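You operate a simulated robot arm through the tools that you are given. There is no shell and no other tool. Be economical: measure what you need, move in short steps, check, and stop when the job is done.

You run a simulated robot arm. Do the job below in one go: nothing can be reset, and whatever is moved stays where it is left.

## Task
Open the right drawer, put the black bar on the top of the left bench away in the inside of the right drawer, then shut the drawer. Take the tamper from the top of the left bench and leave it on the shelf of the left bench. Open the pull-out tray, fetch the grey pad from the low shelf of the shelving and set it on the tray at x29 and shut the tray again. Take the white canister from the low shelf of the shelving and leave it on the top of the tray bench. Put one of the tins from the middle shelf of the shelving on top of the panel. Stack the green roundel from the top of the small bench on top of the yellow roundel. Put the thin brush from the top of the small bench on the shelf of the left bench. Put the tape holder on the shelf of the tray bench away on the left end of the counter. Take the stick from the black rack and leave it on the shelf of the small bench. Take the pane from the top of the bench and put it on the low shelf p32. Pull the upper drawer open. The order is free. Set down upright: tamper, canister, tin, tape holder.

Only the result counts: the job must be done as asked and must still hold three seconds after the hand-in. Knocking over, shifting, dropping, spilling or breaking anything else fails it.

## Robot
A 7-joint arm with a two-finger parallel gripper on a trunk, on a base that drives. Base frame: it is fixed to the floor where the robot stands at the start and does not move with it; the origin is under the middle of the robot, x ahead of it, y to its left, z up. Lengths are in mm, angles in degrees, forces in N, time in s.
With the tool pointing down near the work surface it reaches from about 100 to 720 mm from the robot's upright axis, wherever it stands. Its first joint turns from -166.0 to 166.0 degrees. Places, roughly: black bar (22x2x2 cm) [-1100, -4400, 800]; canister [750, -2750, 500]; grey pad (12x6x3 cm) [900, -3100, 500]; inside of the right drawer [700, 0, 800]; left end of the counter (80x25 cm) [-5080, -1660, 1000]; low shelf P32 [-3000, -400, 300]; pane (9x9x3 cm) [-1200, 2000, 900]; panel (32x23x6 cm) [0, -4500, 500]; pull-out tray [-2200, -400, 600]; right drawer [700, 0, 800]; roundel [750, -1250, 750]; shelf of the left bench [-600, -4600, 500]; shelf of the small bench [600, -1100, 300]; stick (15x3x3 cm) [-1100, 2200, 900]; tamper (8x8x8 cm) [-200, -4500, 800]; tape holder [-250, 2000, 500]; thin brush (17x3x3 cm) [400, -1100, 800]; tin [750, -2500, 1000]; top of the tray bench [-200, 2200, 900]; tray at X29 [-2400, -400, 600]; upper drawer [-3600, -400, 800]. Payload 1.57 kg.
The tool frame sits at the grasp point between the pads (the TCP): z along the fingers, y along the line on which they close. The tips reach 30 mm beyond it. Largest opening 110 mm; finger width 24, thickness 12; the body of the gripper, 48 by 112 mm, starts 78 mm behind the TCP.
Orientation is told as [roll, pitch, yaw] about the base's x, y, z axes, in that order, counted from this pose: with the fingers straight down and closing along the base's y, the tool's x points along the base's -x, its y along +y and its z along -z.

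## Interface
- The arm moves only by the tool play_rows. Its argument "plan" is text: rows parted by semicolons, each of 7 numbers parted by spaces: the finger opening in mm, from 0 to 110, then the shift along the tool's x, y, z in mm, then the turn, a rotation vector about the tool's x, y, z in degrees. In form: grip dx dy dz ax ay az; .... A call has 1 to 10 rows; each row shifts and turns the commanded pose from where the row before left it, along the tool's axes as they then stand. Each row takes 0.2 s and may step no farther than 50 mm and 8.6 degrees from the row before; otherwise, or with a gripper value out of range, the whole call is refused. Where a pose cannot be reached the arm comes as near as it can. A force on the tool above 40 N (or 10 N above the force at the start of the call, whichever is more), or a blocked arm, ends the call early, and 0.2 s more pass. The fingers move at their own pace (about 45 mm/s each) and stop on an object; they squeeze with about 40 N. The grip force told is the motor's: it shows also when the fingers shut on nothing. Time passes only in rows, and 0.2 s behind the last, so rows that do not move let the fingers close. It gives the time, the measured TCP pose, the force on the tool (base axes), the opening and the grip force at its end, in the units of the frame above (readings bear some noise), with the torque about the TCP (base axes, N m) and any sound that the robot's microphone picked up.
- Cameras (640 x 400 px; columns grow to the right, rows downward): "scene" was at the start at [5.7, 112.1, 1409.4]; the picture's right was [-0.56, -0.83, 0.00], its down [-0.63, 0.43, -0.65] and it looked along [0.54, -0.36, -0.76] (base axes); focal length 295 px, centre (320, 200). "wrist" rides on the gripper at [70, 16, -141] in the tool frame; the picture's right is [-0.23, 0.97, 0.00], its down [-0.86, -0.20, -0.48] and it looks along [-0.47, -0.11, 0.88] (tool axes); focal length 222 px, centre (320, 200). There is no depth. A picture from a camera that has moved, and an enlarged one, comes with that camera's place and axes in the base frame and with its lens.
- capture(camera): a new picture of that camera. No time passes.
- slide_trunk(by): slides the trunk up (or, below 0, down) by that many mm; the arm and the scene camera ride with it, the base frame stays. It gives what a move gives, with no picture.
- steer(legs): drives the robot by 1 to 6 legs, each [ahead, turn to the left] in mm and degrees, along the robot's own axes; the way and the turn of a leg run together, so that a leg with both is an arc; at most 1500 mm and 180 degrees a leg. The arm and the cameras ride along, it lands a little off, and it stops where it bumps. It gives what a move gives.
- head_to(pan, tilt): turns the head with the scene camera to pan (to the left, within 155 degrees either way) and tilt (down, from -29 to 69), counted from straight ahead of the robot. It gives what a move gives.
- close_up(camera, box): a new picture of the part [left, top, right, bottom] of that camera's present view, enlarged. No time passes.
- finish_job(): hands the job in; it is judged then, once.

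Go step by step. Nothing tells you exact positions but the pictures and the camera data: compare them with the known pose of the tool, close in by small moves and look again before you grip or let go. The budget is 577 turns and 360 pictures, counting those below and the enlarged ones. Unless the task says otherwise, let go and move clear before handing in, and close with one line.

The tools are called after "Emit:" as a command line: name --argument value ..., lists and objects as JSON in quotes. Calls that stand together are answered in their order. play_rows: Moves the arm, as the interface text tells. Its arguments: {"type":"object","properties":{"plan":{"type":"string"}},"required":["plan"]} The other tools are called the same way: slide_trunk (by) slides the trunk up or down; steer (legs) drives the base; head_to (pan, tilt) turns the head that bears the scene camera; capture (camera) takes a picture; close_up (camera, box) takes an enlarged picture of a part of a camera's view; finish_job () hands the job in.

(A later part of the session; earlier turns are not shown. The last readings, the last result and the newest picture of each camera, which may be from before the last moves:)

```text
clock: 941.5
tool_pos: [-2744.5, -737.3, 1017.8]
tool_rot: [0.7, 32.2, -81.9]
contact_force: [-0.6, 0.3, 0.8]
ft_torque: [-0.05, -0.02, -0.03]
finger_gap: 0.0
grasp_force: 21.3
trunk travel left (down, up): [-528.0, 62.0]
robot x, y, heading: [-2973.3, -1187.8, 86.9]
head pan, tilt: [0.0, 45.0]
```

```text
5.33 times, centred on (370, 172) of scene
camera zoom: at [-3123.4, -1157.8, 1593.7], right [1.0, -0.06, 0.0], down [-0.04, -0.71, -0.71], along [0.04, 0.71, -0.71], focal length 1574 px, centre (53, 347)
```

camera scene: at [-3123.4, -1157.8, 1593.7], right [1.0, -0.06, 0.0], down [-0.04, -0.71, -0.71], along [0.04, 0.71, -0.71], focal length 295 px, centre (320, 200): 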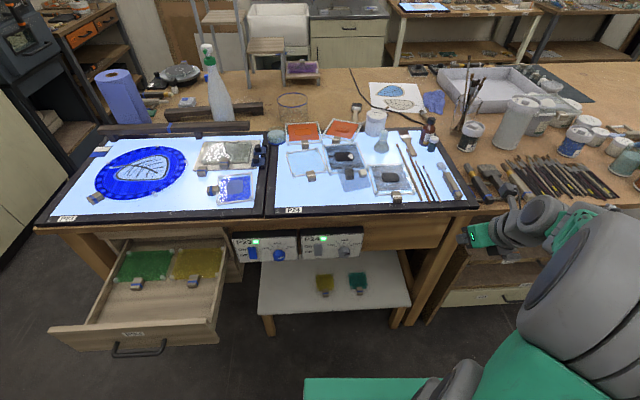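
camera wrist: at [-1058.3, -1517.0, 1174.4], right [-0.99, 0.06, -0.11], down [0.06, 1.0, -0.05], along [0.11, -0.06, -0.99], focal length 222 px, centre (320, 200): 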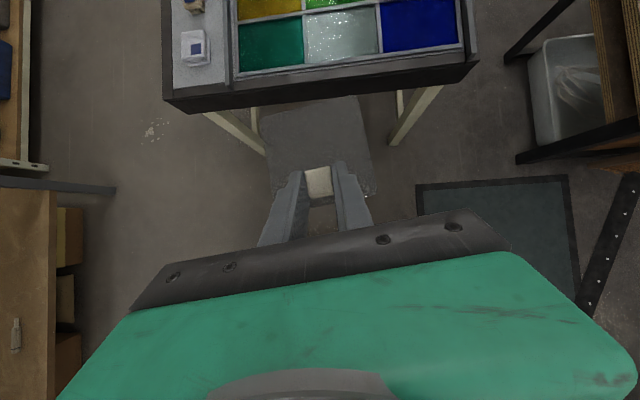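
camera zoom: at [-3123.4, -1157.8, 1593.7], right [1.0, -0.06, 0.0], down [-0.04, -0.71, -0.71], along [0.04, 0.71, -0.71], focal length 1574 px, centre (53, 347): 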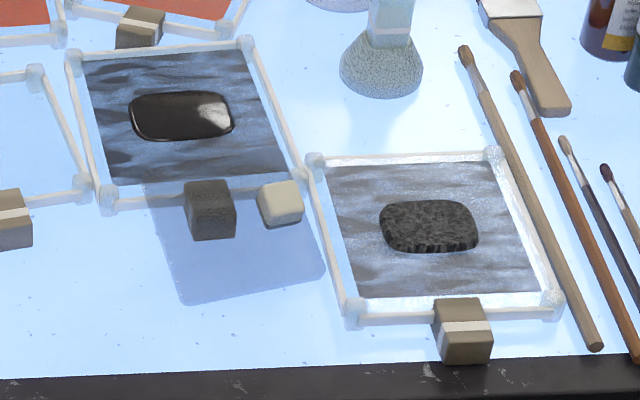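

The pane lies on the light table, and some framed pieces there were pushed. I will pick the pane up first and then put each piece back. I raise the arm well clear and reposition.

Emit:
slide_trunk --by 60

Emit:
play_rows --plan "45 20 0 -33 0 0 0;45 15 0 -25 0 0 0"

Emit:
steer --legs '[[0, 45], [265, 0], [0, -42]]'

Emit:
capture --camera "scene"

Emit:
capture --camera "wrist"

```text
clock: 942.5
tool_pos: [-2743.2, -737.6, 1079.1]
tool_rot: [0.6, 32.2, -81.8]
contact_force: [0.0, -0.4, -0.4]
ft_torque: [0.01, -0.01, -0.02]
finger_gap: 0.0
grasp_force: 20.8
trunk travel left (down, up): [-588.0, 2.0]
robot x, y, heading: [-2971.6, -1188.6, 86.9]
head pan, tilt: [0.0, 45.0]
```

```text
clock: 943.0
tool_pos: [-2744.4, -738.1, 1146.0]
tool_rot: [0.6, 32.2, -81.8]
contact_force: [0.3, 0.7, -0.5]
ft_torque: [-0.02, -0.01, 0.0]
finger_gap: 45.2
grasp_force: 0.0
trunk travel left (down, up): [-588.0, 2.0]
robot x, y, heading: [-2973.9, -1185.6, 86.9]
head pan, tilt: [0.0, 45.0]
```

```text
clock: 948.9
tool_pos: [-2942.4, -530.0, 1145.5]
tool_rot: [0.6, 32.2, -78.8]
contact_force: [-0.3, -0.7, -0.5]
ft_torque: [0.01, -0.02, 0.0]
finger_gap: 44.9
grasp_force: 0.1
trunk travel left (down, up): [-588.0, 2.0]
robot x, y, heading: [-3147.3, -990.5, 90.0]
head pan, tilt: [0.0, 45.0]
```

```text
70 pictures are left
camera scene: at [-3299.3, -969.2, 1653.7], right [1.0, 0.0, 0.0], down [0.0, -0.71, -0.71], along [0.0, 0.71, -0.71], focal length 295 px, centre (320, 200)
```

scene: 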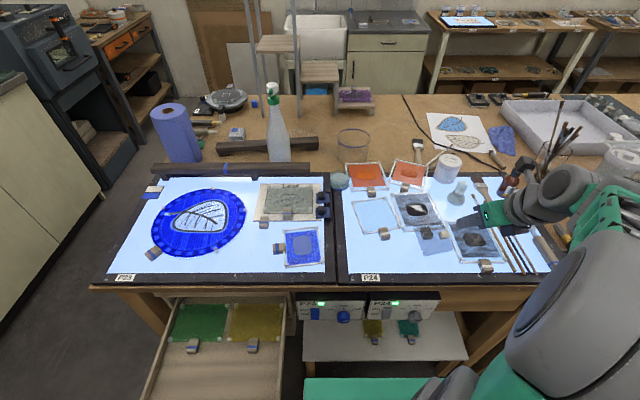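

```text
69 pictures are left
camera wrist: at [-2925.2, -543.1, 1300.9], right [0.99, 0.0, -0.11], down [-0.01, -1.0, -0.05], along [-0.11, 0.05, -0.99], focal length 222 px, centre (320, 200)
```

wrist: 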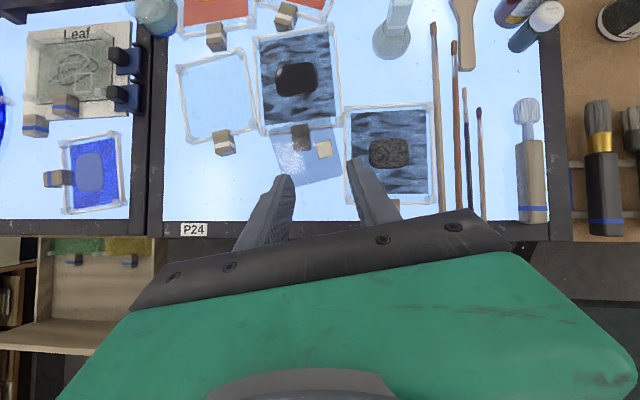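

Emit:
play_rows --plan "45 1.1 0.8 37.8 0 0 0;45 1.1 0.8 37.8 0 0 0;45 1.1 0.7 37.8 0 0 0"

Emit:
capture --camera "wrist"

```text
clock: 949.7
tool_pos: [-2951.5, -466.0, 1050.8]
tool_rot: [0.6, 32.1, -78.7]
contact_force: [-0.8, -0.3, 0.9]
ft_torque: [-0.02, -0.02, -0.01]
finger_gap: 45.0
grasp_force: 0.0
trunk travel left (down, up): [-588.0, 2.0]
robot x, y, heading: [-3146.5, -987.0, 90.0]
head pan, tilt: [0.0, 45.0]
```

```text
68 pictures are left
camera wrist: at [-2934.4, -479.6, 1205.7], right [0.99, 0.0, -0.11], down [-0.01, -1.0, -0.05], along [-0.11, 0.05, -0.99], focal length 222 px, centre (320, 200)
```

wrist: 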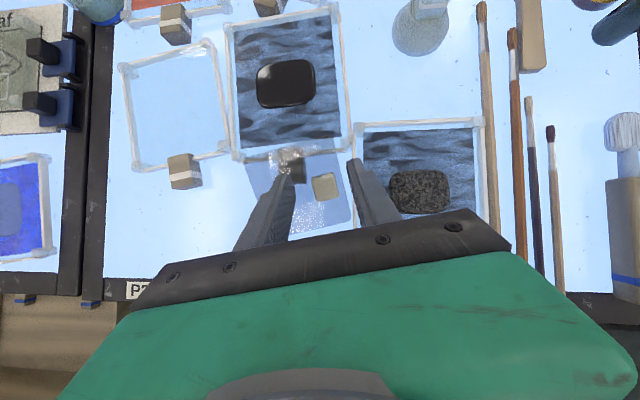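

The pane leans on a piece's handle. I first slide it free towards me with closed fingers behind its knob.

Emit:
play_rows --plan "0 11.5 3.5 7 0 0 0;0 11.5 3.5 7 0 0 0;0 0 0 0 0 0 0;0 0 0 0 0 0 0;0 -6 0 10 0 0 0;0 -6 0 10 0 0 0"

Emit:
close_up --camera "wrist" --box '[220, 100, 420, 225]'

```text
clock: 951.1
tool_pos: [-2949.1, -440.7, 1028.0]
tool_rot: [0.6, 32.2, -78.8]
contact_force: [-0.5, -0.5, -0.2]
ft_torque: [0.0, -0.02, 0.02]
finger_gap: 0.0
grasp_force: 21.0
trunk travel left (down, up): [-588.0, 2.0]
robot x, y, heading: [-3145.7, -989.4, 89.7]
head pan, tilt: [0.0, 45.0]
```

```text
3.20 times, centred on (320, 162) of wrist
camera zoom: at [-2932.0, -452.2, 1183.0], right [0.99, 0.0, -0.11], down [-0.01, -1.0, -0.05], along [-0.11, 0.05, -0.99], focal length 711 px, centre (320, 320)
```

zoom: 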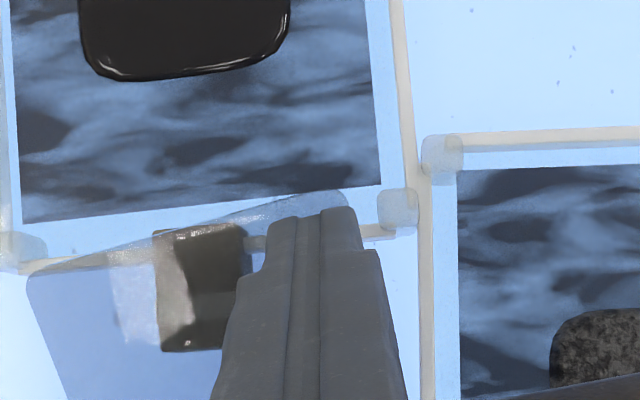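

Emit:
play_rows --plan "0 -12.5 -2.9 -7.7 0 0 0;0 -12.5 -2.9 -7.7 0 0 0;0 -12.5 -2.9 -7.7 0 0 0;0 -12.5 -2.9 -7.7 0 0 0;0 -10 -2.3 -6 0 0 0"

Emit:
capture --camera "wrist"

```text
clock: 952.3
tool_pos: [-2948.9, -511.4, 1026.7]
tool_rot: [0.5, 32.1, -78.8]
contact_force: [0.9, 0.6, 0.1]
ft_torque: [0.0, 0.04, -0.02]
finger_gap: 0.0
grasp_force: 20.8
trunk travel left (down, up): [-588.0, 2.0]
robot x, y, heading: [-3145.7, -990.9, 89.8]
head pan, tilt: [0.0, 45.0]
```

```text
66 pictures are left
camera wrist: at [-2932.8, -523.8, 1181.9], right [0.99, 0.0, -0.11], down [-0.01, -1.0, -0.05], along [-0.11, 0.05, -0.99], focal length 222 px, centre (320, 200)
```

wrist: 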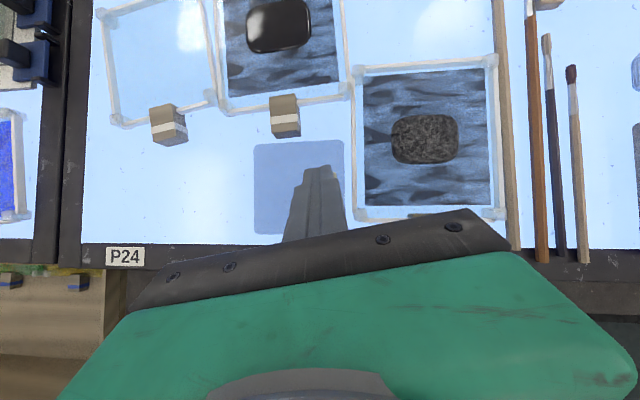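

Emit:
play_rows --plan "0 13 0 -21 0 0 0;45 8 0 -13 0 0 0;45 -20 0 -12 0 0 0"

Emit:
capture --camera "wrist"

```text
clock: 953.1
tool_pos: [-2945.0, -535.1, 1067.6]
tool_rot: [0.6, 32.3, -78.8]
contact_force: [-0.3, 0.5, 0.2]
ft_torque: [0.04, 0.0, -0.02]
finger_gap: 45.2
grasp_force: 0.0
trunk travel left (down, up): [-588.0, 2.0]
robot x, y, heading: [-3145.1, -987.4, 89.9]
head pan, tilt: [0.0, 45.0]
```

```text
65 pictures are left
camera wrist: at [-2928.0, -547.3, 1223.0], right [0.99, 0.0, -0.11], down [-0.01, -1.0, -0.05], along [-0.11, 0.05, -0.99], focal length 222 px, centre (320, 200)
```

wrist: 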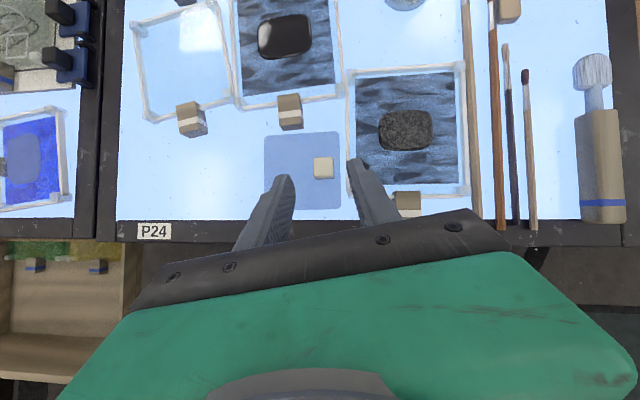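

Emit:
play_rows --plan "0 32.2 4.3 19.7 0 0 0;0 0 0 0 0 0 0;0 -10.5 0 17 0 0 0;0 -10.5 0 17 0 0 0;0 -11.2 -2.5 -6.8 0 0 0;0 -11.2 -2.5 -6.8 0 0 0;0 -10.5 -2.4 -6.4 0 0 0"

Emit:
play_rows --plan "0 13 0 -21 0 0 0;34 10 0 -17 0 0 0;34 -18 0 -11 0 0 0"

Emit:
capture --camera "wrist"

```text
clock: 954.7
tool_pos: [-2947.8, -536.3, 1026.3]
tool_rot: [0.5, 32.2, -78.7]
contact_force: [0.0, -0.8, 0.3]
ft_torque: [-0.03, 0.01, 0.02]
finger_gap: 0.3
grasp_force: 21.8
trunk travel left (down, up): [-588.0, 2.0]
robot x, y, heading: [-3147.9, -994.5, 89.9]
head pan, tilt: [0.0, 45.0]
```

```text
clock: 955.5
tool_pos: [-2946.3, -558.5, 1072.1]
tool_rot: [0.5, 32.1, -78.8]
contact_force: [0.8, -0.9, -0.3]
ft_torque: [-0.02, 0.0, 0.02]
finger_gap: 34.1
grasp_force: 0.1
trunk travel left (down, up): [-588.0, 2.0]
robot x, y, heading: [-3144.0, -990.9, 90.0]
head pan, tilt: [0.0, 45.0]
```

```text
64 pictures are left
camera wrist: at [-2928.5, -570.5, 1227.5], right [0.99, 0.0, -0.11], down [-0.01, -1.0, -0.05], along [-0.11, 0.05, -0.99], focal length 222 px, centre (320, 200)
```

wrist: 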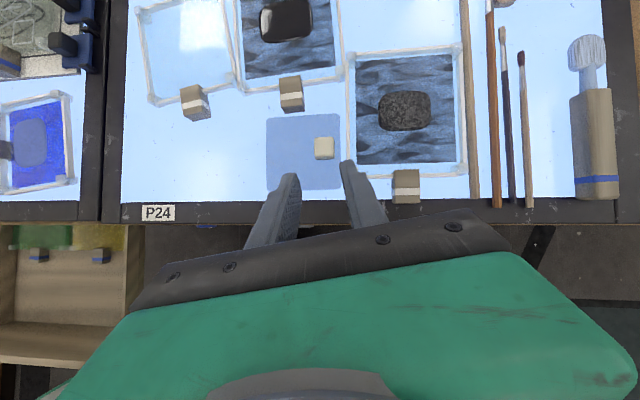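

Emit:
play_rows --plan "0 38 5 23 0 0 0;0 17 2 10 0 0 0;0 0 0 0 0 0 0;0 -10 0 16.5 0 0 0;0 -10 0 16.5 0 0 0;0 -8.5 0 14.3 0 0 0"

Emit:
play_rows --plan "0 -11.2 -2.5 -6.8 0 0 0;0 -11.2 -2.5 -6.8 0 0 0;0 -10.5 -2.4 -6.4 0 0 0"

Emit:
play_rows --plan "0 13 0 -21 0 0 0;34 16 0 -26 0 0 0;34 -18 0 -11 0 0 0"

Emit:
capture --camera "wrist"

```text
clock: 956.9
tool_pos: [-2950.1, -492.0, 1017.0]
tool_rot: [0.5, 32.2, -78.8]
contact_force: [-0.2, 0.9, 1.7]
ft_torque: [0.05, -0.01, -0.01]
finger_gap: 0.0
grasp_force: 21.6
trunk travel left (down, up): [-588.0, 2.0]
robot x, y, heading: [-3147.3, -992.9, 89.6]
head pan, tilt: [0.0, 45.0]
```

```text
clock: 957.7
tool_pos: [-2950.6, -531.7, 1016.6]
tool_rot: [0.6, 32.3, -78.7]
contact_force: [0.0, 0.4, 1.5]
ft_torque: [-0.01, 0.02, -0.02]
finger_gap: 0.0
grasp_force: 21.0
trunk travel left (down, up): [-588.0, 2.0]
robot x, y, heading: [-3149.2, -994.0, 89.4]
head pan, tilt: [0.0, 45.0]
```

```text
clock: 958.5
tool_pos: [-2947.6, -554.3, 1072.4]
tool_rot: [0.7, 32.3, -78.8]
contact_force: [0.8, -0.4, -1.0]
ft_torque: [0.01, 0.0, 0.05]
finger_gap: 34.0
grasp_force: 0.1
trunk travel left (down, up): [-588.0, 2.0]
robot x, y, heading: [-3143.8, -994.5, 89.5]
head pan, tilt: [0.0, 45.0]
```

```text
63 pictures are left
camera wrist: at [-2929.5, -566.0, 1227.9], right [0.99, 0.0, -0.11], down [-0.01, -1.0, -0.05], along [-0.11, 0.05, -0.99], focal length 222 px, centre (320, 200)
```

wrist: 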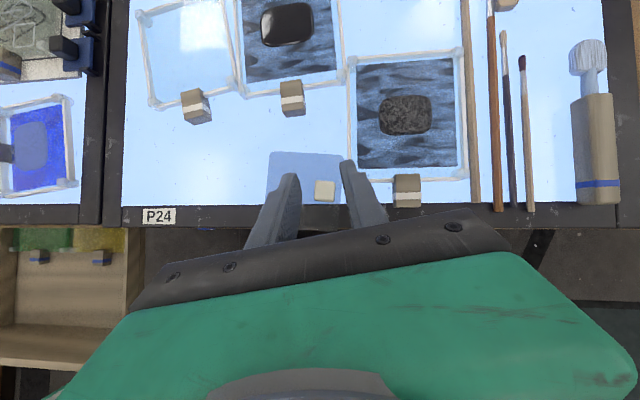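

Emit:
play_rows --plan "34 -10.4 0 17 0 0 0;34 -10.4 0 17 0 0 0;34 -7.3 0 12 0 0 0"

Emit:
close_up --camera "wrist" --box '[240, 110, 440, 235]'

```text
clock: 959.3
tool_pos: [-2946.4, -551.9, 1017.2]
tool_rot: [0.6, 32.2, -78.7]
contact_force: [0.4, 0.6, 0.6]
ft_torque: [0.01, 0.0, 0.0]
finger_gap: 34.3
grasp_force: 0.2
trunk travel left (down, up): [-588.0, 2.0]
robot x, y, heading: [-3145.1, -994.0, 89.7]
head pan, tilt: [0.0, 45.0]
```

```text
3.20 times, centred on (340, 172) of wrist
camera zoom: at [-2928.6, -564.5, 1172.7], right [0.99, 0.0, -0.11], down [-0.01, -1.0, -0.05], along [-0.11, 0.05, -0.99], focal length 711 px, centre (256, 288)
```

zoom: 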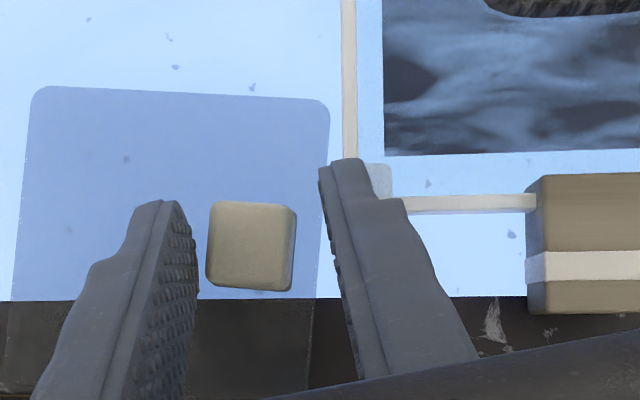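

Emit:
play_rows --plan "34 -2.6 0 4.3 0 0 0;34 -0.8 0 1.3 0 0 0"

Emit:
play_rows --plan "20 0 0 0 0 0 0;0 0 0 0 0 0 0;0 0 0 0 0 0 0;0 0 0 0 0 0 0;0 0 0 0 0 0 0;0 0 0 0 0 0 0"

Emit:
play_rows --plan "0 1 0 -1.7 0 0 0;0 2 0 -3.4 0 0 0;0 3 0 -5 0 0 0;0 5 0 -8.5 0 0 0;0 10 0 -17 0 0 0;0 10 0 -17 0 0 0"

Emit:
capture --camera "wrist"

```text
clock: 959.9
tool_pos: [-2945.1, -551.6, 1012.1]
tool_rot: [0.7, 32.4, -78.7]
contact_force: [0.0, -3.4, 12.3]
ft_torque: [0.07, -0.29, -0.13]
finger_gap: 33.6
grasp_force: 0.1
trunk travel left (down, up): [-588.0, 2.0]
robot x, y, heading: [-3149.4, -991.0, 90.1]
head pan, tilt: [0.0, 45.0]
```

```text
clock: 961.3
tool_pos: [-2944.6, -550.9, 1012.5]
tool_rot: [0.7, 32.4, -78.7]
contact_force: [7.2, 0.1, 20.8]
ft_torque: [0.34, -0.11, -0.06]
finger_gap: 21.0
grasp_force: 34.2
trunk travel left (down, up): [-588.0, 2.0]
robot x, y, heading: [-3145.8, -991.3, 89.9]
head pan, tilt: [0.0, 45.0]
```

```text
clock: 962.7
tool_pos: [-2947.2, -553.6, 1070.8]
tool_rot: [0.5, 32.2, -78.8]
contact_force: [-0.1, -0.5, -1.0]
ft_torque: [0.0, -0.02, -0.01]
finger_gap: 21.3
grasp_force: 34.4
trunk travel left (down, up): [-588.0, 2.0]
robot x, y, heading: [-3147.0, -990.6, 89.8]
head pan, tilt: [0.0, 45.0]
```

```text
61 pictures are left
camera wrist: at [-2929.0, -566.2, 1227.0], right [0.99, 0.0, -0.11], down [-0.01, -1.0, -0.05], along [-0.11, 0.05, -0.99], focal length 222 px, centre (320, 200)
```

wrist: 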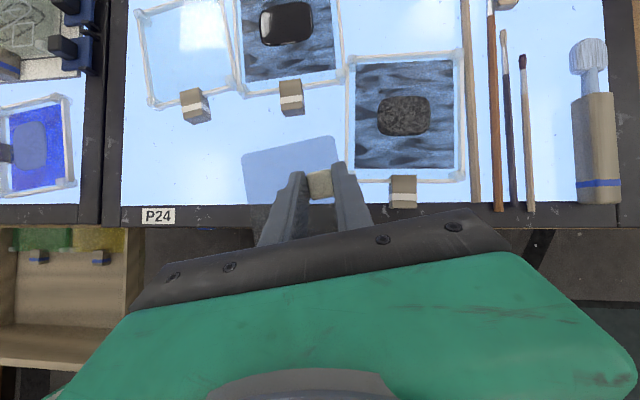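

I have the pane again. I back off and lower to look at the low shelf.

Emit:
steer --legs '[[-190, 0]]'

Emit:
slide_trunk --by -400

Emit:
slide_trunk --by -150

Emit:
capture --camera "scene"

```text
clock: 964.3
tool_pos: [-2947.1, -741.6, 1070.4]
tool_rot: [0.6, 32.2, -78.6]
contact_force: [-0.4, -0.1, -0.9]
ft_torque: [0.03, 0.01, -0.01]
finger_gap: 20.9
grasp_force: 34.7
trunk travel left (down, up): [-588.0, 2.0]
robot x, y, heading: [-3145.5, -1182.9, 90.2]
head pan, tilt: [0.0, 45.0]
```

```text
clock: 968.1
tool_pos: [-2948.3, -742.0, 672.3]
tool_rot: [0.7, 32.3, -78.7]
contact_force: [0.3, -0.1, -1.0]
ft_torque: [0.0, -0.02, -0.01]
finger_gap: 20.9
grasp_force: 34.5
trunk travel left (down, up): [-188.0, 402.0]
robot x, y, heading: [-3147.7, -1179.8, 89.9]
head pan, tilt: [0.0, 45.0]
```

```text
clock: 969.8
tool_pos: [-2948.0, -741.4, 521.6]
tool_rot: [0.6, 32.1, -78.6]
contact_force: [-0.2, 0.1, -0.8]
ft_torque: [-0.02, -0.04, -0.03]
finger_gap: 21.0
grasp_force: 34.7
trunk travel left (down, up): [-38.0, 552.0]
robot x, y, heading: [-3146.8, -1183.1, 89.9]
head pan, tilt: [0.0, 45.0]
```

```text
60 pictures are left
camera scene: at [-3300.0, -1158.0, 1103.7], right [1.0, 0.0, 0.0], down [0.0, -0.71, -0.71], along [0.0, 0.71, -0.71], focal length 295 px, centre (320, 200)
```

scene: 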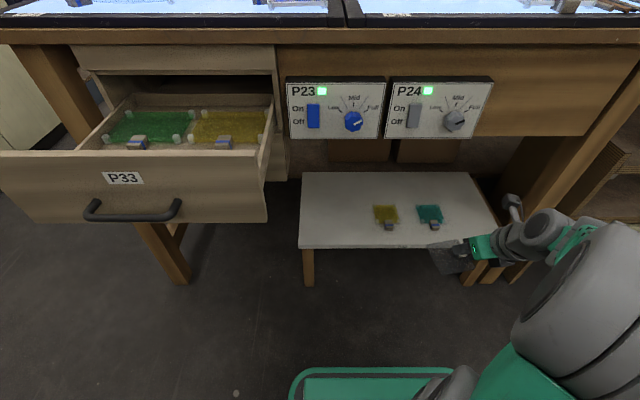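

Emit:
steer --legs '[[0, -90], [-225, 0], [0, 90]]'

Emit:
play_rows --plan "0 -16 0 26 0 0 0;0 -16 0 26 0 0 0;0 -16 0 26 0 0 0;0 -16 0 26 0 0 0"

Emit:
capture --camera "scene"

```text
clock: 979.2
tool_pos: [-3169.5, -741.7, 521.5]
tool_rot: [0.6, 32.1, -79.1]
contact_force: [-0.9, 1.0, -0.7]
ft_torque: [0.02, -0.02, 0.04]
finger_gap: 21.1
grasp_force: 34.2
trunk travel left (down, up): [-38.0, 552.0]
robot x, y, heading: [-3370.4, -1177.1, 89.9]
head pan, tilt: [0.0, 45.0]
```

```text
clock: 980.2
tool_pos: [-3166.5, -741.4, 398.0]
tool_rot: [0.6, 32.2, -79.0]
contact_force: [-0.4, 0.0, -0.5]
ft_torque: [-0.04, -0.03, 0.0]
finger_gap: 21.3
grasp_force: 34.3
trunk travel left (down, up): [-38.0, 552.0]
robot x, y, heading: [-3372.5, -1179.3, 89.6]
head pan, tilt: [0.0, 45.0]
```

```text
59 pictures are left
camera scene: at [-3524.5, -1155.9, 1103.7], right [1.0, -0.01, 0.0], down [-0.01, -0.71, -0.71], along [0.01, 0.71, -0.71], focal length 295 px, centre (320, 200)
```

scene: 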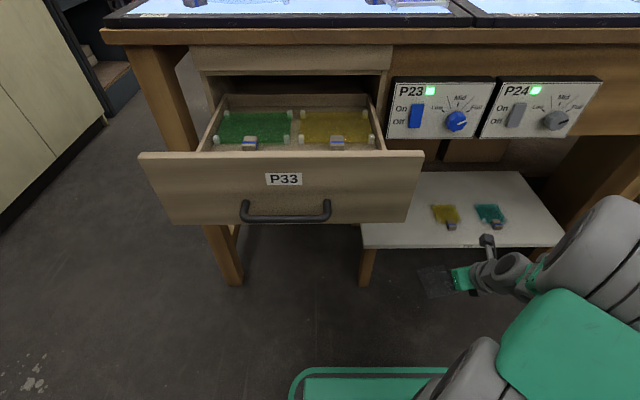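

Emit:
play_rows --plan "0 6.5 -39.2 4 0 0 0"

Emit:
steer --legs '[[190, 0]]'

Emit:
capture --camera "wrist"

```text
clock: 980.6
tool_pos: [-3206.2, -740.3, 397.7]
tool_rot: [0.7, 32.3, -79.1]
contact_force: [0.9, -0.4, -0.3]
ft_torque: [-0.03, -0.02, 0.01]
finger_gap: 21.0
grasp_force: 35.2
trunk travel left (down, up): [-38.0, 552.0]
robot x, y, heading: [-3373.7, -1177.9, 89.6]
head pan, tilt: [0.0, 45.0]
```

```text
clock: 982.2
tool_pos: [-3206.6, -543.0, 396.9]
tool_rot: [0.6, 32.2, -79.0]
contact_force: [0.8, -0.1, -0.1]
ft_torque: [0.0, -0.05, 0.01]
finger_gap: 21.2
grasp_force: 33.9
trunk travel left (down, up): [-38.0, 552.0]
robot x, y, heading: [-3366.8, -982.6, 89.7]
head pan, tilt: [0.0, 45.0]
```

```text
58 pictures are left
camera wrist: at [-3189.1, -556.2, 552.9], right [0.99, -0.01, -0.11], down [-0.01, -1.0, -0.05], along [-0.11, 0.05, -0.99], focal length 222 px, centre (320, 200)
```

wrist: 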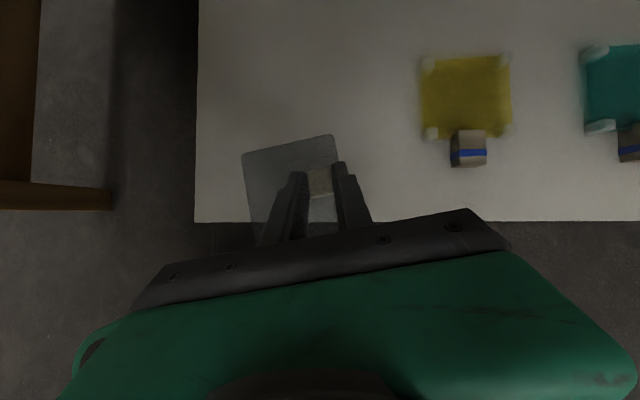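

Emit:
play_rows --plan "0 27 6.2 16.6 0 0 0;0 27 6.2 16.6 0 0 0;0 -10.4 0 17 0 0 0;0 -8 0 13 0 0 0"

Emit:
play_rows --plan "0 -5 0 8.5 0 0 0;0 -2.6 0 4.3 0 0 0;0 -2 0 3.4 0 0 0"

Emit:
capture --camera "wrist"

```text
clock: 983.2
tool_pos: [-3206.2, -477.8, 362.8]
tool_rot: [0.6, 32.2, -78.9]
contact_force: [0.6, -0.1, -1.6]
ft_torque: [-0.03, -0.01, -0.05]
finger_gap: 21.3
grasp_force: 34.1
trunk travel left (down, up): [-38.0, 552.0]
robot x, y, heading: [-3367.1, -981.7, 89.8]
head pan, tilt: [0.0, 45.0]
```

```text
clock: 984.0
tool_pos: [-3205.1, -476.7, 345.4]
tool_rot: [0.6, 32.3, -78.9]
contact_force: [0.2, -0.4, 4.2]
ft_torque: [-0.03, 0.22, 0.01]
finger_gap: 21.2
grasp_force: 34.0
trunk travel left (down, up): [-38.0, 552.0]
robot x, y, heading: [-3372.1, -983.0, 89.7]
head pan, tilt: [0.0, 45.0]
```

```text
57 pictures are left
camera wrist: at [-3188.2, -489.5, 500.7], right [0.99, -0.01, -0.11], down [-0.01, -1.0, -0.05], along [-0.11, 0.06, -0.99], focal length 222 px, centre (320, 200)
```

wrist: 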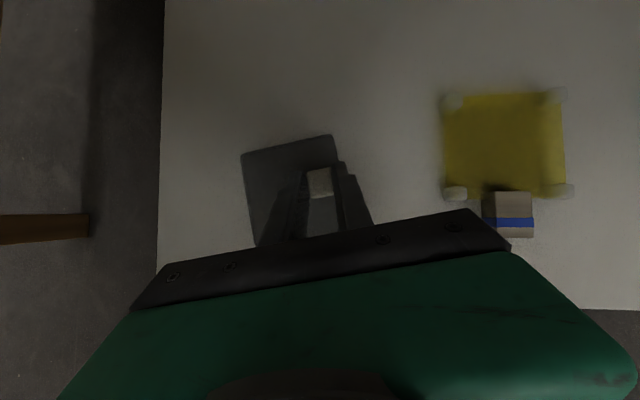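

Emit:
play_rows --plan "0 -1 0 1.7 0 0 0;0 -1 0 1.7 0 0 0;0 0 0 0 0 0 0"

Emit:
play_rows --plan "30 0.5 0 -1 0 0 0;38 0 0 0 0 0 0;38 0 0 0 0 0 0;38 3 0 -5 0 0 0;38 6 0 -10 0 0 0;38 -10 0 -25 0 0 0;38 -15 0 -30 0 0 0"

Emit:
capture --camera "wrist"

```text
clock: 984.8
tool_pos: [-3205.9, -476.1, 342.4]
tool_rot: [0.8, 32.6, -78.8]
contact_force: [-2.1, 0.9, 22.5]
ft_torque: [0.3, 0.3, 0.01]
finger_gap: 21.2
grasp_force: 34.5
trunk travel left (down, up): [-38.0, 552.0]
robot x, y, heading: [-3372.4, -982.5, 89.7]
head pan, tilt: [0.0, 45.0]
```

```text
clock: 986.4
tool_pos: [-3195.9, -529.5, 390.7]
tool_rot: [0.5, 32.2, -79.0]
contact_force: [-0.2, -0.1, 0.5]
ft_torque: [0.04, -0.01, 0.02]
finger_gap: 38.0
grasp_force: 0.1
trunk travel left (down, up): [-38.0, 552.0]
robot x, y, heading: [-3372.9, -985.0, 89.6]
head pan, tilt: [0.0, 45.0]
```

```text
56 pictures are left
camera wrist: at [-3178.8, -541.8, 547.1], right [0.99, -0.01, -0.11], down [-0.01, -1.0, -0.05], along [-0.11, 0.05, -0.99], focal length 222 px, centre (320, 200)
```

wrist: 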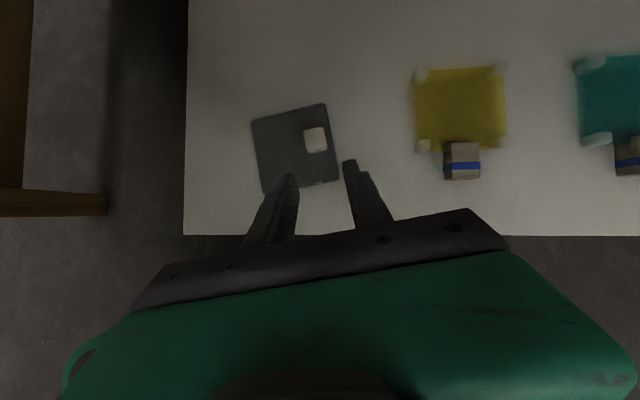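

The pane is on the low shelf. Now I go back up to put the framed pieces where they were.

Emit:
steer --legs '[[-200, 0]]'

Emit:
slide_trunk --by 400

Emit:
slide_trunk --by 150

Emit:
play_rows --plan "45 18 0 -30 0 0 0;45 18 0 -30 0 0 0;45 18 0 -30 0 0 0;45 18 0 -30 0 0 0;45 18 0 -30 0 0 0;45 15 0 -25 0 0 0"

```text
clock: 988.0
tool_pos: [-3197.5, -726.2, 391.8]
tool_rot: [0.6, 32.2, -79.0]
contact_force: [-0.9, 1.1, 0.7]
ft_torque: [0.03, -0.01, -0.02]
finger_gap: 37.9
grasp_force: 0.1
trunk travel left (down, up): [-38.0, 552.0]
robot x, y, heading: [-3369.7, -1180.0, 90.0]
head pan, tilt: [0.0, 45.0]
```

```text
clock: 991.8
tool_pos: [-3198.4, -725.9, 791.5]
tool_rot: [0.6, 32.3, -78.8]
contact_force: [-0.3, 0.2, -0.1]
ft_torque: [-0.04, -0.04, 0.0]
finger_gap: 38.0
grasp_force: 0.1
trunk travel left (down, up): [-438.0, 152.0]
robot x, y, heading: [-3372.0, -1179.5, 89.8]
head pan, tilt: [0.0, 45.0]
```

```text
clock: 993.5
tool_pos: [-3199.5, -725.5, 942.3]
tool_rot: [0.5, 32.2, -78.9]
contact_force: [0.1, -0.3, 0.2]
ft_torque: [0.03, -0.03, 0.02]
finger_gap: 37.9
grasp_force: 0.0
trunk travel left (down, up): [-588.0, 2.0]
robot x, y, heading: [-3371.1, -1176.7, 89.5]
head pan, tilt: [0.0, 45.0]
```

```text
clock: 994.9
tool_pos: [-3199.9, -732.4, 1146.7]
tool_rot: [0.6, 32.2, -78.7]
contact_force: [0.1, -0.7, 0.8]
ft_torque: [-0.01, -0.01, 0.0]
finger_gap: 45.0
grasp_force: 0.1
trunk travel left (down, up): [-588.0, 2.0]
robot x, y, heading: [-3370.5, -1176.3, 89.5]
head pan, tilt: [0.0, 45.0]
```

Emit:
steer --legs '[[0, -25.5], [270, 0], [0, 26]]'

Emit:
capture --camera "wrist"

Emit:
capture --camera "scene"

```text
clock: 999.4
tool_pos: [-3078.8, -492.5, 1146.3]
tool_rot: [0.6, 32.3, -79.2]
contact_force: [-0.4, 0.1, -0.2]
ft_torque: [-0.01, 0.0, -0.02]
finger_gap: 45.1
grasp_force: 0.1
trunk travel left (down, up): [-588.0, 2.0]
robot x, y, heading: [-3251.2, -944.8, 89.4]
head pan, tilt: [0.0, 45.0]
```

```text
55 pictures are left
camera wrist: at [-3061.3, -505.2, 1301.6], right [0.99, -0.01, -0.11], down [-0.02, -1.0, -0.05], along [-0.11, 0.05, -0.99], focal length 222 px, centre (320, 200)
```

wrist: 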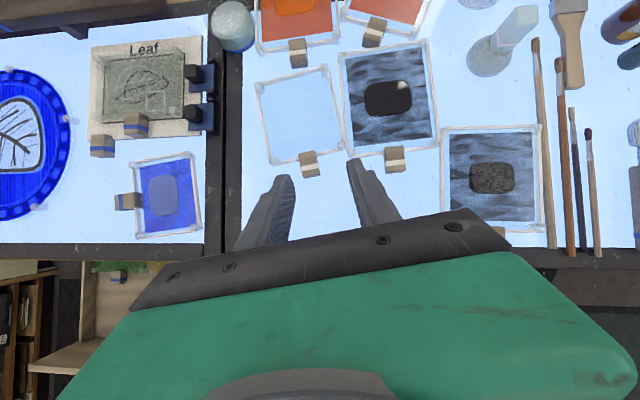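

```text
54 pictures are left
camera scene: at [-3406.3, -916.8, 1653.7], right [1.0, -0.01, 0.0], down [-0.01, -0.71, -0.71], along [0.01, 0.71, -0.71], focal length 295 px, centre (320, 200)
```

scene: 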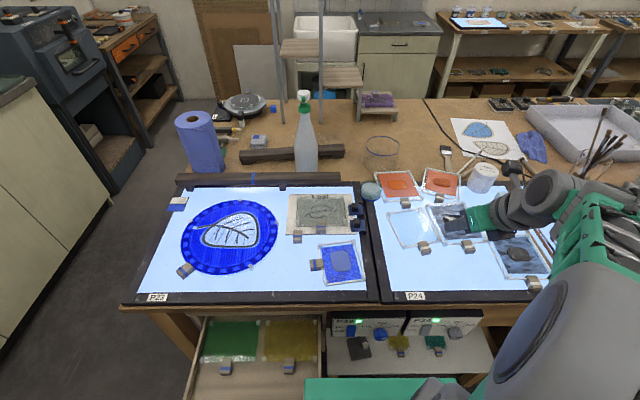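

Emit:
play_rows --plan "55 -3 -7 36.4 0 0 0;55 -3 -7 36.4 0 0 0;55 -3 -7 36.4 0 0 0"

Emit:
capture --camera "wrist"

```text
clock: 1000.2
tool_pos: [-3105.6, -447.2, 1047.1]
tool_rot: [0.7, 32.2, -79.1]
contact_force: [1.1, -0.3, -0.6]
ft_torque: [0.02, -0.02, -0.03]
finger_gap: 55.0
grasp_force: 0.1
trunk travel left (down, up): [-588.0, 2.0]
robot x, y, heading: [-3249.7, -944.1, 89.6]
head pan, tilt: [0.0, 45.0]
```

```text
53 pictures are left
camera wrist: at [-3089.4, -459.8, 1204.3], right [0.99, -0.01, -0.11], down [-0.02, -1.0, -0.05], along [-0.11, 0.05, -0.99], focal length 222 px, centre (320, 200)
```

wrist: 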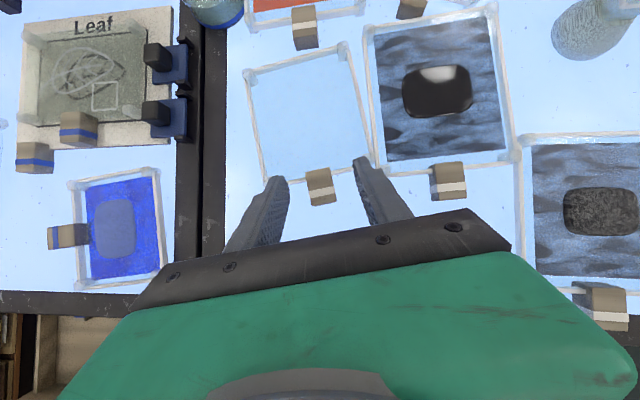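

Emit:
play_rows --plan "55 -7 0 11.4 0 0 0;55 -7 0 11.4 0 0 0;55 -5 0 8.5 0 0 0"

Emit:
play_rows --plan "35 0 0 0 0 0 0;20 0 0 0 0 0 0;10 0 0 0 0 0 0;10 0 0 0 0 0 0"

Emit:
close_up --camera "wrist" --box '[220, 60, 440, 198]'

```text
clock: 1001.0
tool_pos: [-3106.5, -446.0, 1012.2]
tool_rot: [0.6, 32.2, -79.0]
contact_force: [0.1, 0.3, 0.0]
ft_torque: [-0.03, 0.0, 0.04]
finger_gap: 54.9
grasp_force: 0.0
trunk travel left (down, up): [-588.0, 2.0]
robot x, y, heading: [-3251.0, -943.2, 89.3]
head pan, tilt: [0.0, 45.0]
```

```text
clock: 1002.0
tool_pos: [-3108.7, -447.4, 1011.9]
tool_rot: [0.6, 32.2, -79.0]
contact_force: [-8.0, -0.4, 0.1]
ft_torque: [-0.12, 0.21, 0.27]
finger_gap: 25.6
grasp_force: 29.1
trunk travel left (down, up): [-588.0, 2.0]
robot x, y, heading: [-3253.9, -942.0, 89.1]
head pan, tilt: [0.0, 45.0]
```

```text
2.90 times, centred on (330, 129) of wrist
camera zoom: at [-3091.7, -458.8, 1167.5], right [0.99, -0.01, -0.11], down [-0.01, -1.0, -0.05], along [-0.11, 0.05, -0.99], focal length 644 px, centre (291, 406)
```

zoom: 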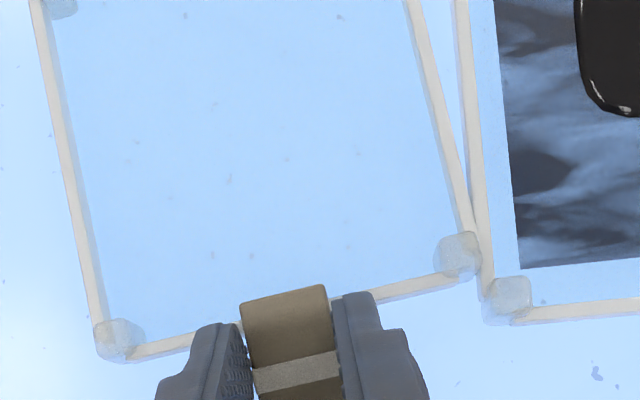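

Emit:
play_rows --plan "10 -13.7 -21.7 -8.6 0 0 0;10 -13.7 -21.7 -8.6 0 0 0;10 -13.7 -21.7 -8.6 0 0 0;10 0 0 0 -3.45 0 5.5;10 0 0 0 -3.45 0 5.5;10 -23.3 1 -14.7 0 0 0;10 -23.3 1 -14.7 0 0 0"

Emit:
capture --camera "wrist"

```text
clock: 1003.6
tool_pos: [-3164.0, -560.3, 1012.0]
tool_rot: [0.6, 32.3, -92.3]
contact_force: [0.2, 0.3, 1.1]
ft_torque: [-0.18, 0.0, -0.01]
finger_gap: 24.9
grasp_force: 36.5
trunk travel left (down, up): [-588.0, 2.0]
robot x, y, heading: [-3254.7, -936.6, 89.6]
head pan, tilt: [0.0, 45.0]
```

```text
51 pictures are left
camera wrist: at [-3149.4, -578.2, 1167.4], right [0.97, -0.23, -0.11], down [-0.24, -0.97, -0.05], along [-0.1, 0.08, -0.99], focal length 222 px, centre (320, 200)
```

wrist: 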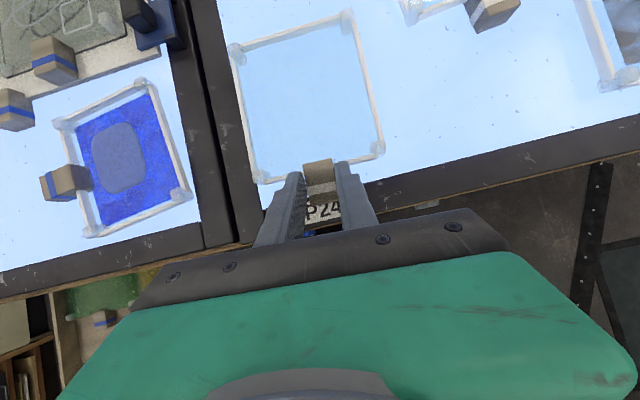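

The clear piece is back beside its label. I release it and go on to the dark one.

Emit:
play_rows --plan "40 0 0 0 0 0 0;45 0 0 0 0 0 0;45 10 0 -17 0 0 0;45 15 0 -25 0 0 0;45 15 0 -25 0 0 0;45 0 0 0 3.45 0 -5.5;45 0 0 0 3.45 0 -5.5"

```text
clock: 1005.2
tool_pos: [-3162.9, -562.5, 1089.4]
tool_rot: [0.6, 32.2, -79.1]
contact_force: [-0.3, 0.3, -0.3]
ft_torque: [0.03, 0.03, 0.01]
finger_gap: 44.8
grasp_force: 0.1
trunk travel left (down, up): [-588.0, 2.0]
robot x, y, heading: [-3254.5, -938.0, 89.5]
head pan, tilt: [0.0, 45.0]
```

Emit:
play_rows --plan "55 10 38.8 15.5 0 0 0;55 10 38.8 15.5 0 0 0;55 10 38.8 15.5 0 0 0;55 10 38.8 15.5 0 0 0;55 10 38.8 15.5 0 0 0"

Emit:
capture --camera "wrist"

```text
clock: 1006.4
tool_pos: [-2986.3, -447.0, 1049.2]
tool_rot: [0.5, 32.2, -79.3]
contact_force: [-0.7, 0.5, 0.2]
ft_torque: [-0.01, 0.05, 0.04]
finger_gap: 55.1
grasp_force: 0.0
trunk travel left (down, up): [-588.0, 2.0]
robot x, y, heading: [-3250.9, -940.0, 89.3]
head pan, tilt: [0.0, 45.0]
```

```text
50 pictures are left
camera wrist: at [-2969.2, -459.6, 1205.8], right [0.99, -0.01, -0.11], down [-0.02, -1.0, -0.05], along [-0.11, 0.05, -0.99], focal length 222 px, centre (320, 200)
```

wrist: 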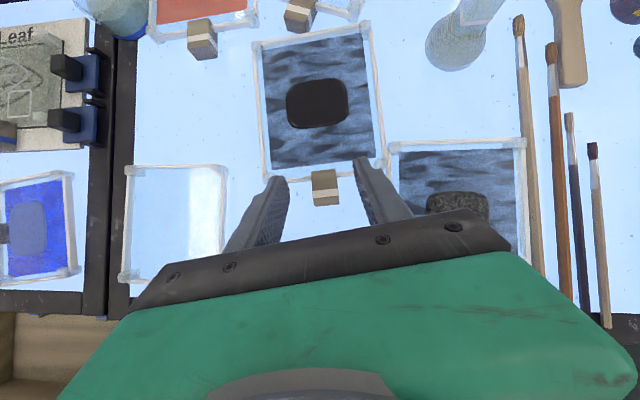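

Emit:
play_rows --plan "55 -7 2 11.4 0 0 0;55 -7 0 11.4 0 0 0;55 -5 0 8.5 0 0 0;35 0 0 0 0 0 0;20 0 0 0 0 0 0;10 0 0 0 0 0 0;10 0 0 0 0 0 0"

Emit:
play_rows --plan "10 -22.2 -13.1 -14 0 0 0;10 -22.2 -13.1 -14 0 0 0;10 -22.2 -13.1 -14 0 0 0;10 -22.2 -13.1 -14 0 0 0;10 0 0 0 -3.7 0 5.9"

Emit:
capture --camera "wrist"

```text
clock: 1008.0
tool_pos: [-2987.8, -444.7, 1014.9]
tool_rot: [0.6, 32.1, -79.1]
contact_force: [-9.9, -2.0, 0.5]
ft_torque: [-0.08, 0.34, 0.11]
finger_gap: 25.9
grasp_force: 29.2
trunk travel left (down, up): [-588.0, 2.0]
robot x, y, heading: [-3255.3, -935.5, 89.2]
head pan, tilt: [0.0, 45.0]
```

```text
clock: 1009.2
tool_pos: [-3017.2, -557.9, 1015.2]
tool_rot: [0.4, 32.2, -86.3]
contact_force: [-0.5, -1.2, -0.5]
ft_torque: [-0.13, -0.09, 0.03]
finger_gap: 25.2
grasp_force: 37.2
trunk travel left (down, up): [-588.0, 2.0]
robot x, y, heading: [-3251.2, -937.5, 89.3]
head pan, tilt: [0.0, 45.0]
```

```text
49 pictures are left
camera wrist: at [-3002.6, -572.9, 1170.8], right [0.98, -0.13, -0.11], down [-0.14, -0.99, -0.05], along [-0.11, 0.07, -0.99], focal length 222 px, centre (320, 200)
```

wrist: 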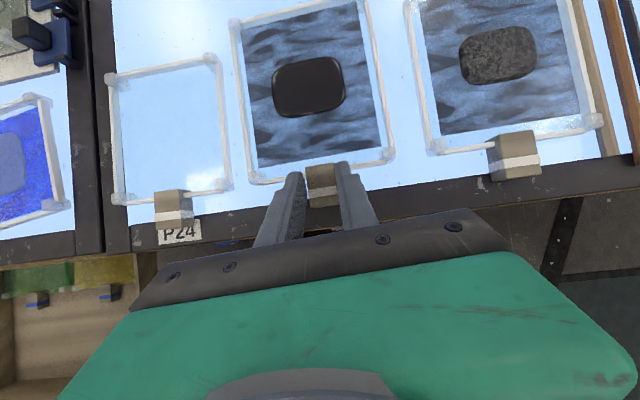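

Emit:
play_rows --plan "40 0 0 0 0 0 0;45 0 0 0 0 0 0;45 10 0 -17 0 0 0;45 15 0 -25 0 0 0;45 15 0 -25 0 0 0;45 0 0 0 3.7 0 -5.9"

Emit:
play_rows --plan "55 38.5 -7.5 24.3 0 0 0;55 38.5 -7.5 24.3 0 0 0;55 38.5 -7.5 24.3 0 0 0;55 38.5 -7.5 24.3 0 0 0;55 38.5 -7.5 24.3 0 0 0;55 38.5 -7.5 24.3 0 0 0"

Emit:
capture --camera "wrist"

```text
clock: 1010.6
tool_pos: [-3017.2, -559.0, 1093.7]
tool_rot: [0.5, 32.1, -79.1]
contact_force: [-0.3, -0.4, 0.4]
ft_torque: [0.0, -0.03, 0.03]
finger_gap: 44.9
grasp_force: 0.1
trunk travel left (down, up): [-588.0, 2.0]
robot x, y, heading: [-3253.6, -944.0, 89.4]
head pan, tilt: [0.0, 45.0]
```

```text
clock: 1012.0
tool_pos: [-3114.8, -297.3, 1090.9]
tool_rot: [0.6, 32.2, -79.1]
contact_force: [0.2, 0.5, 1.0]
ft_torque: [-0.02, -0.02, 0.0]
finger_gap: 55.1
grasp_force: 0.2
trunk travel left (down, up): [-588.0, 2.0]
robot x, y, heading: [-3254.7, -940.5, 89.4]
head pan, tilt: [0.0, 45.0]
```

```text
48 pictures are left
camera wrist: at [-3096.2, -309.6, 1246.6], right [0.99, -0.01, -0.11], down [-0.02, -1.0, -0.05], along [-0.11, 0.05, -0.99], focal length 222 px, centre (320, 200)
```

wrist: 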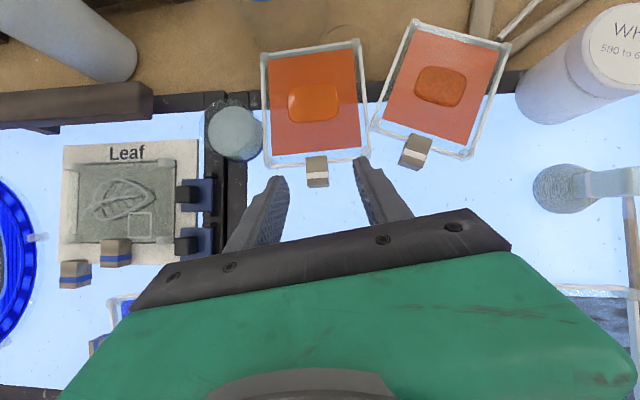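

Emit:
play_rows --plan "55 -7.2 -1.7 26.5 0 0 0;55 -7.2 -1.7 26.5 0 0 0;55 -5 -1.7 20 0 0 0"

Emit:
play_rows --plan "55 -1.5 0 2.6 0 0 0;35 0 0 0 0 0 0;20 0 0 0 0 0 0;10 0 0 0 0 0 0;10 0 0 0 0 0 0"

Emit:
capture --camera "wrist"

```text
clock: 1012.8
tool_pos: [-3120.7, -276.7, 1020.5]
tool_rot: [0.6, 32.2, -79.2]
contact_force: [0.2, 0.1, -0.2]
ft_torque: [-0.01, 0.02, 0.0]
finger_gap: 55.3
grasp_force: 0.2
trunk travel left (down, up): [-588.0, 2.0]
robot x, y, heading: [-3251.9, -939.5, 89.4]
head pan, tilt: [0.0, 45.0]
```

```text
clock: 1014.0
tool_pos: [-3120.5, -277.5, 1016.5]
tool_rot: [0.6, 32.3, -79.2]
contact_force: [-1.6, -0.2, 0.1]
ft_torque: [0.02, 0.04, 0.01]
finger_gap: 25.7
grasp_force: 30.3
trunk travel left (down, up): [-588.0, 2.0]
robot x, y, heading: [-3252.7, -939.7, 89.2]
head pan, tilt: [0.0, 45.0]
```

```text
47 pictures are left
camera wrist: at [-3103.6, -290.5, 1172.6], right [0.99, -0.01, -0.11], down [-0.02, -1.0, -0.05], along [-0.11, 0.05, -0.99], focal length 222 px, centre (320, 200)
```

wrist: 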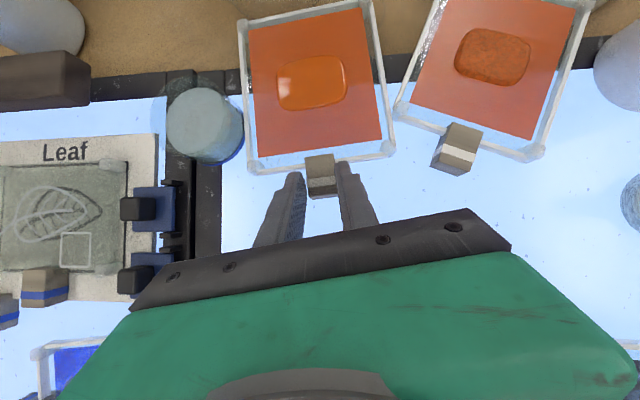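

Emit:
play_rows --plan "10 -21.6 -1.5 -13.6 0 0 0;10 -21.6 -1.5 -13.6 0 0 0;10 -21.6 -1.5 -13.6 0 0 0;10 0 0 0 -2.7 0 4.2;10 0 0 0 -2.7 0 4.2"

Emit:
capture --camera "wrist"

```text
clock: 1015.2
tool_pos: [-3111.7, -354.0, 1017.0]
tool_rot: [0.8, 32.4, -89.3]
contact_force: [-0.6, 1.0, 0.1]
ft_torque: [0.0, 0.01, -0.03]
finger_gap: 10.3
grasp_force: 0.0
trunk travel left (down, up): [-588.0, 2.0]
robot x, y, heading: [-3251.4, -938.0, 89.6]
head pan, tilt: [0.0, 45.0]
```

```text
46 pictures are left
camera wrist: at [-3097.1, -369.1, 1173.3], right [0.98, -0.18, -0.11], down [-0.19, -0.98, -0.05], along [-0.1, 0.07, -0.99], focal length 222 px, centre (320, 200)
```

wrist: 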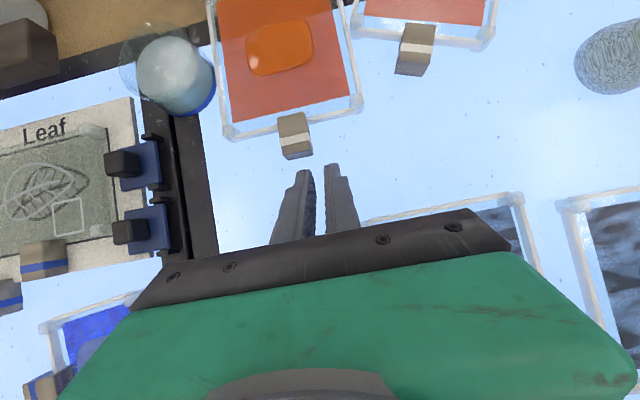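

Emit:
play_rows --plan "55 0 0 0 0 0 0;55 0 -14 0 0 0 0;55 18.6 0 11.7 0 0 0;55 18.6 0 11.7 0 0 0;55 -3 0 5 0 0 0;55 -1.2 0 2 0 0 0"

Emit:
play_rows --plan "35 0 0 0 0 0 0;20 0 0 0 0 0 0;5 0 0 0 0 0 0;5 0 0 0 0 0 0;5 0 0 0 0 0 0"

Emit:
close_up --camera "wrist" --box '[220, 80, 440, 218]'

```text
clock: 1016.6
tool_pos: [-3126.1, -309.3, 1010.0]
tool_rot: [0.7, 32.4, -89.1]
contact_force: [-0.3, 0.7, 0.2]
ft_torque: [0.01, 0.0, 0.0]
finger_gap: 54.9
grasp_force: 0.1
trunk travel left (down, up): [-588.0, 2.0]
robot x, y, heading: [-3252.4, -940.7, 89.4]
head pan, tilt: [0.0, 45.0]
```

```text
clock: 1017.8
tool_pos: [-3126.9, -310.8, 1009.5]
tool_rot: [0.8, 32.3, -89.1]
contact_force: [-1.0, 0.2, 0.0]
ft_torque: [0.03, 0.11, 0.17]
finger_gap: 25.3
grasp_force: 37.1
trunk travel left (down, up): [-588.0, 2.0]
robot x, y, heading: [-3252.3, -939.3, 89.5]
head pan, tilt: [0.0, 45.0]
```

```text
2.90 times, centred on (330, 149) of wrist
camera zoom: at [-3111.6, -325.9, 1165.5], right [0.98, -0.18, -0.11], down [-0.19, -0.98, -0.05], along [-0.1, 0.07, -0.99], focal length 644 px, centre (291, 348)
```

zoom: 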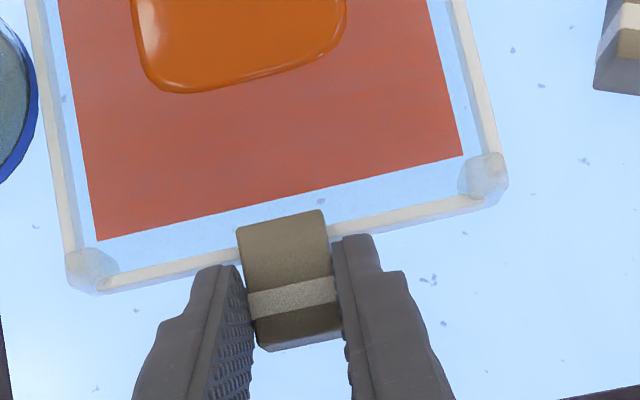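

Emit:
play_rows --plan "5 -18.2 6.7 -11.5 0 0 0;5 -18.2 6.7 -11.5 0 0 0;5 0 0 0 0 0 0"

Emit:
play_rows --plan "40 0 0 0 0 0 0;45 0 0 0 0 0 0;45 10 0 -17 0 0 0;45 15 0 -25 0 0 0;45 12 0 -20 0 0 0"

Emit:
capture --camera "wrist"

```text
clock: 1018.6
tool_pos: [-3112.2, -353.6, 1008.3]
tool_rot: [0.8, 32.1, -89.1]
contact_force: [-0.4, 0.1, 0.2]
ft_torque: [-0.01, -0.01, -0.02]
finger_gap: 5.0
grasp_force: 0.1
trunk travel left (down, up): [-588.0, 2.0]
robot x, y, heading: [-3252.8, -940.3, 89.2]
head pan, tilt: [0.0, 45.0]
```

```text
clock: 1019.8
tool_pos: [-3113.2, -353.4, 1083.7]
tool_rot: [0.7, 32.3, -89.0]
contact_force: [-0.5, 0.4, 0.5]
ft_torque: [0.0, 0.02, 0.01]
finger_gap: 45.2
grasp_force: 0.0
trunk travel left (down, up): [-588.0, 2.0]
robot x, y, heading: [-3251.1, -941.2, 89.6]
head pan, tilt: [0.0, 45.0]
```

```text
44 pictures are left
camera wrist: at [-3099.2, -369.5, 1239.0], right [0.98, -0.18, -0.11], down [-0.19, -0.98, -0.05], along [-0.1, 0.07, -0.99], focal length 222 px, centre (320, 200)
```

wrist: 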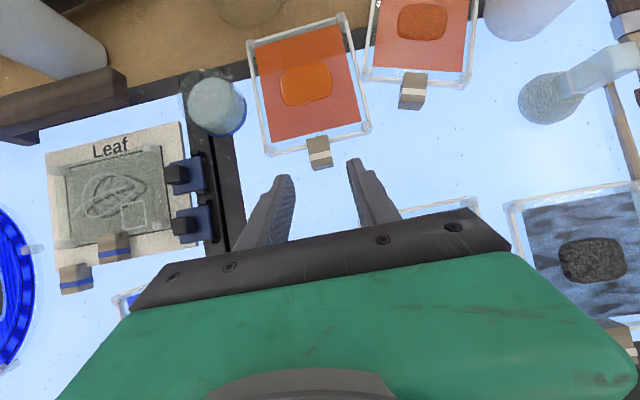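

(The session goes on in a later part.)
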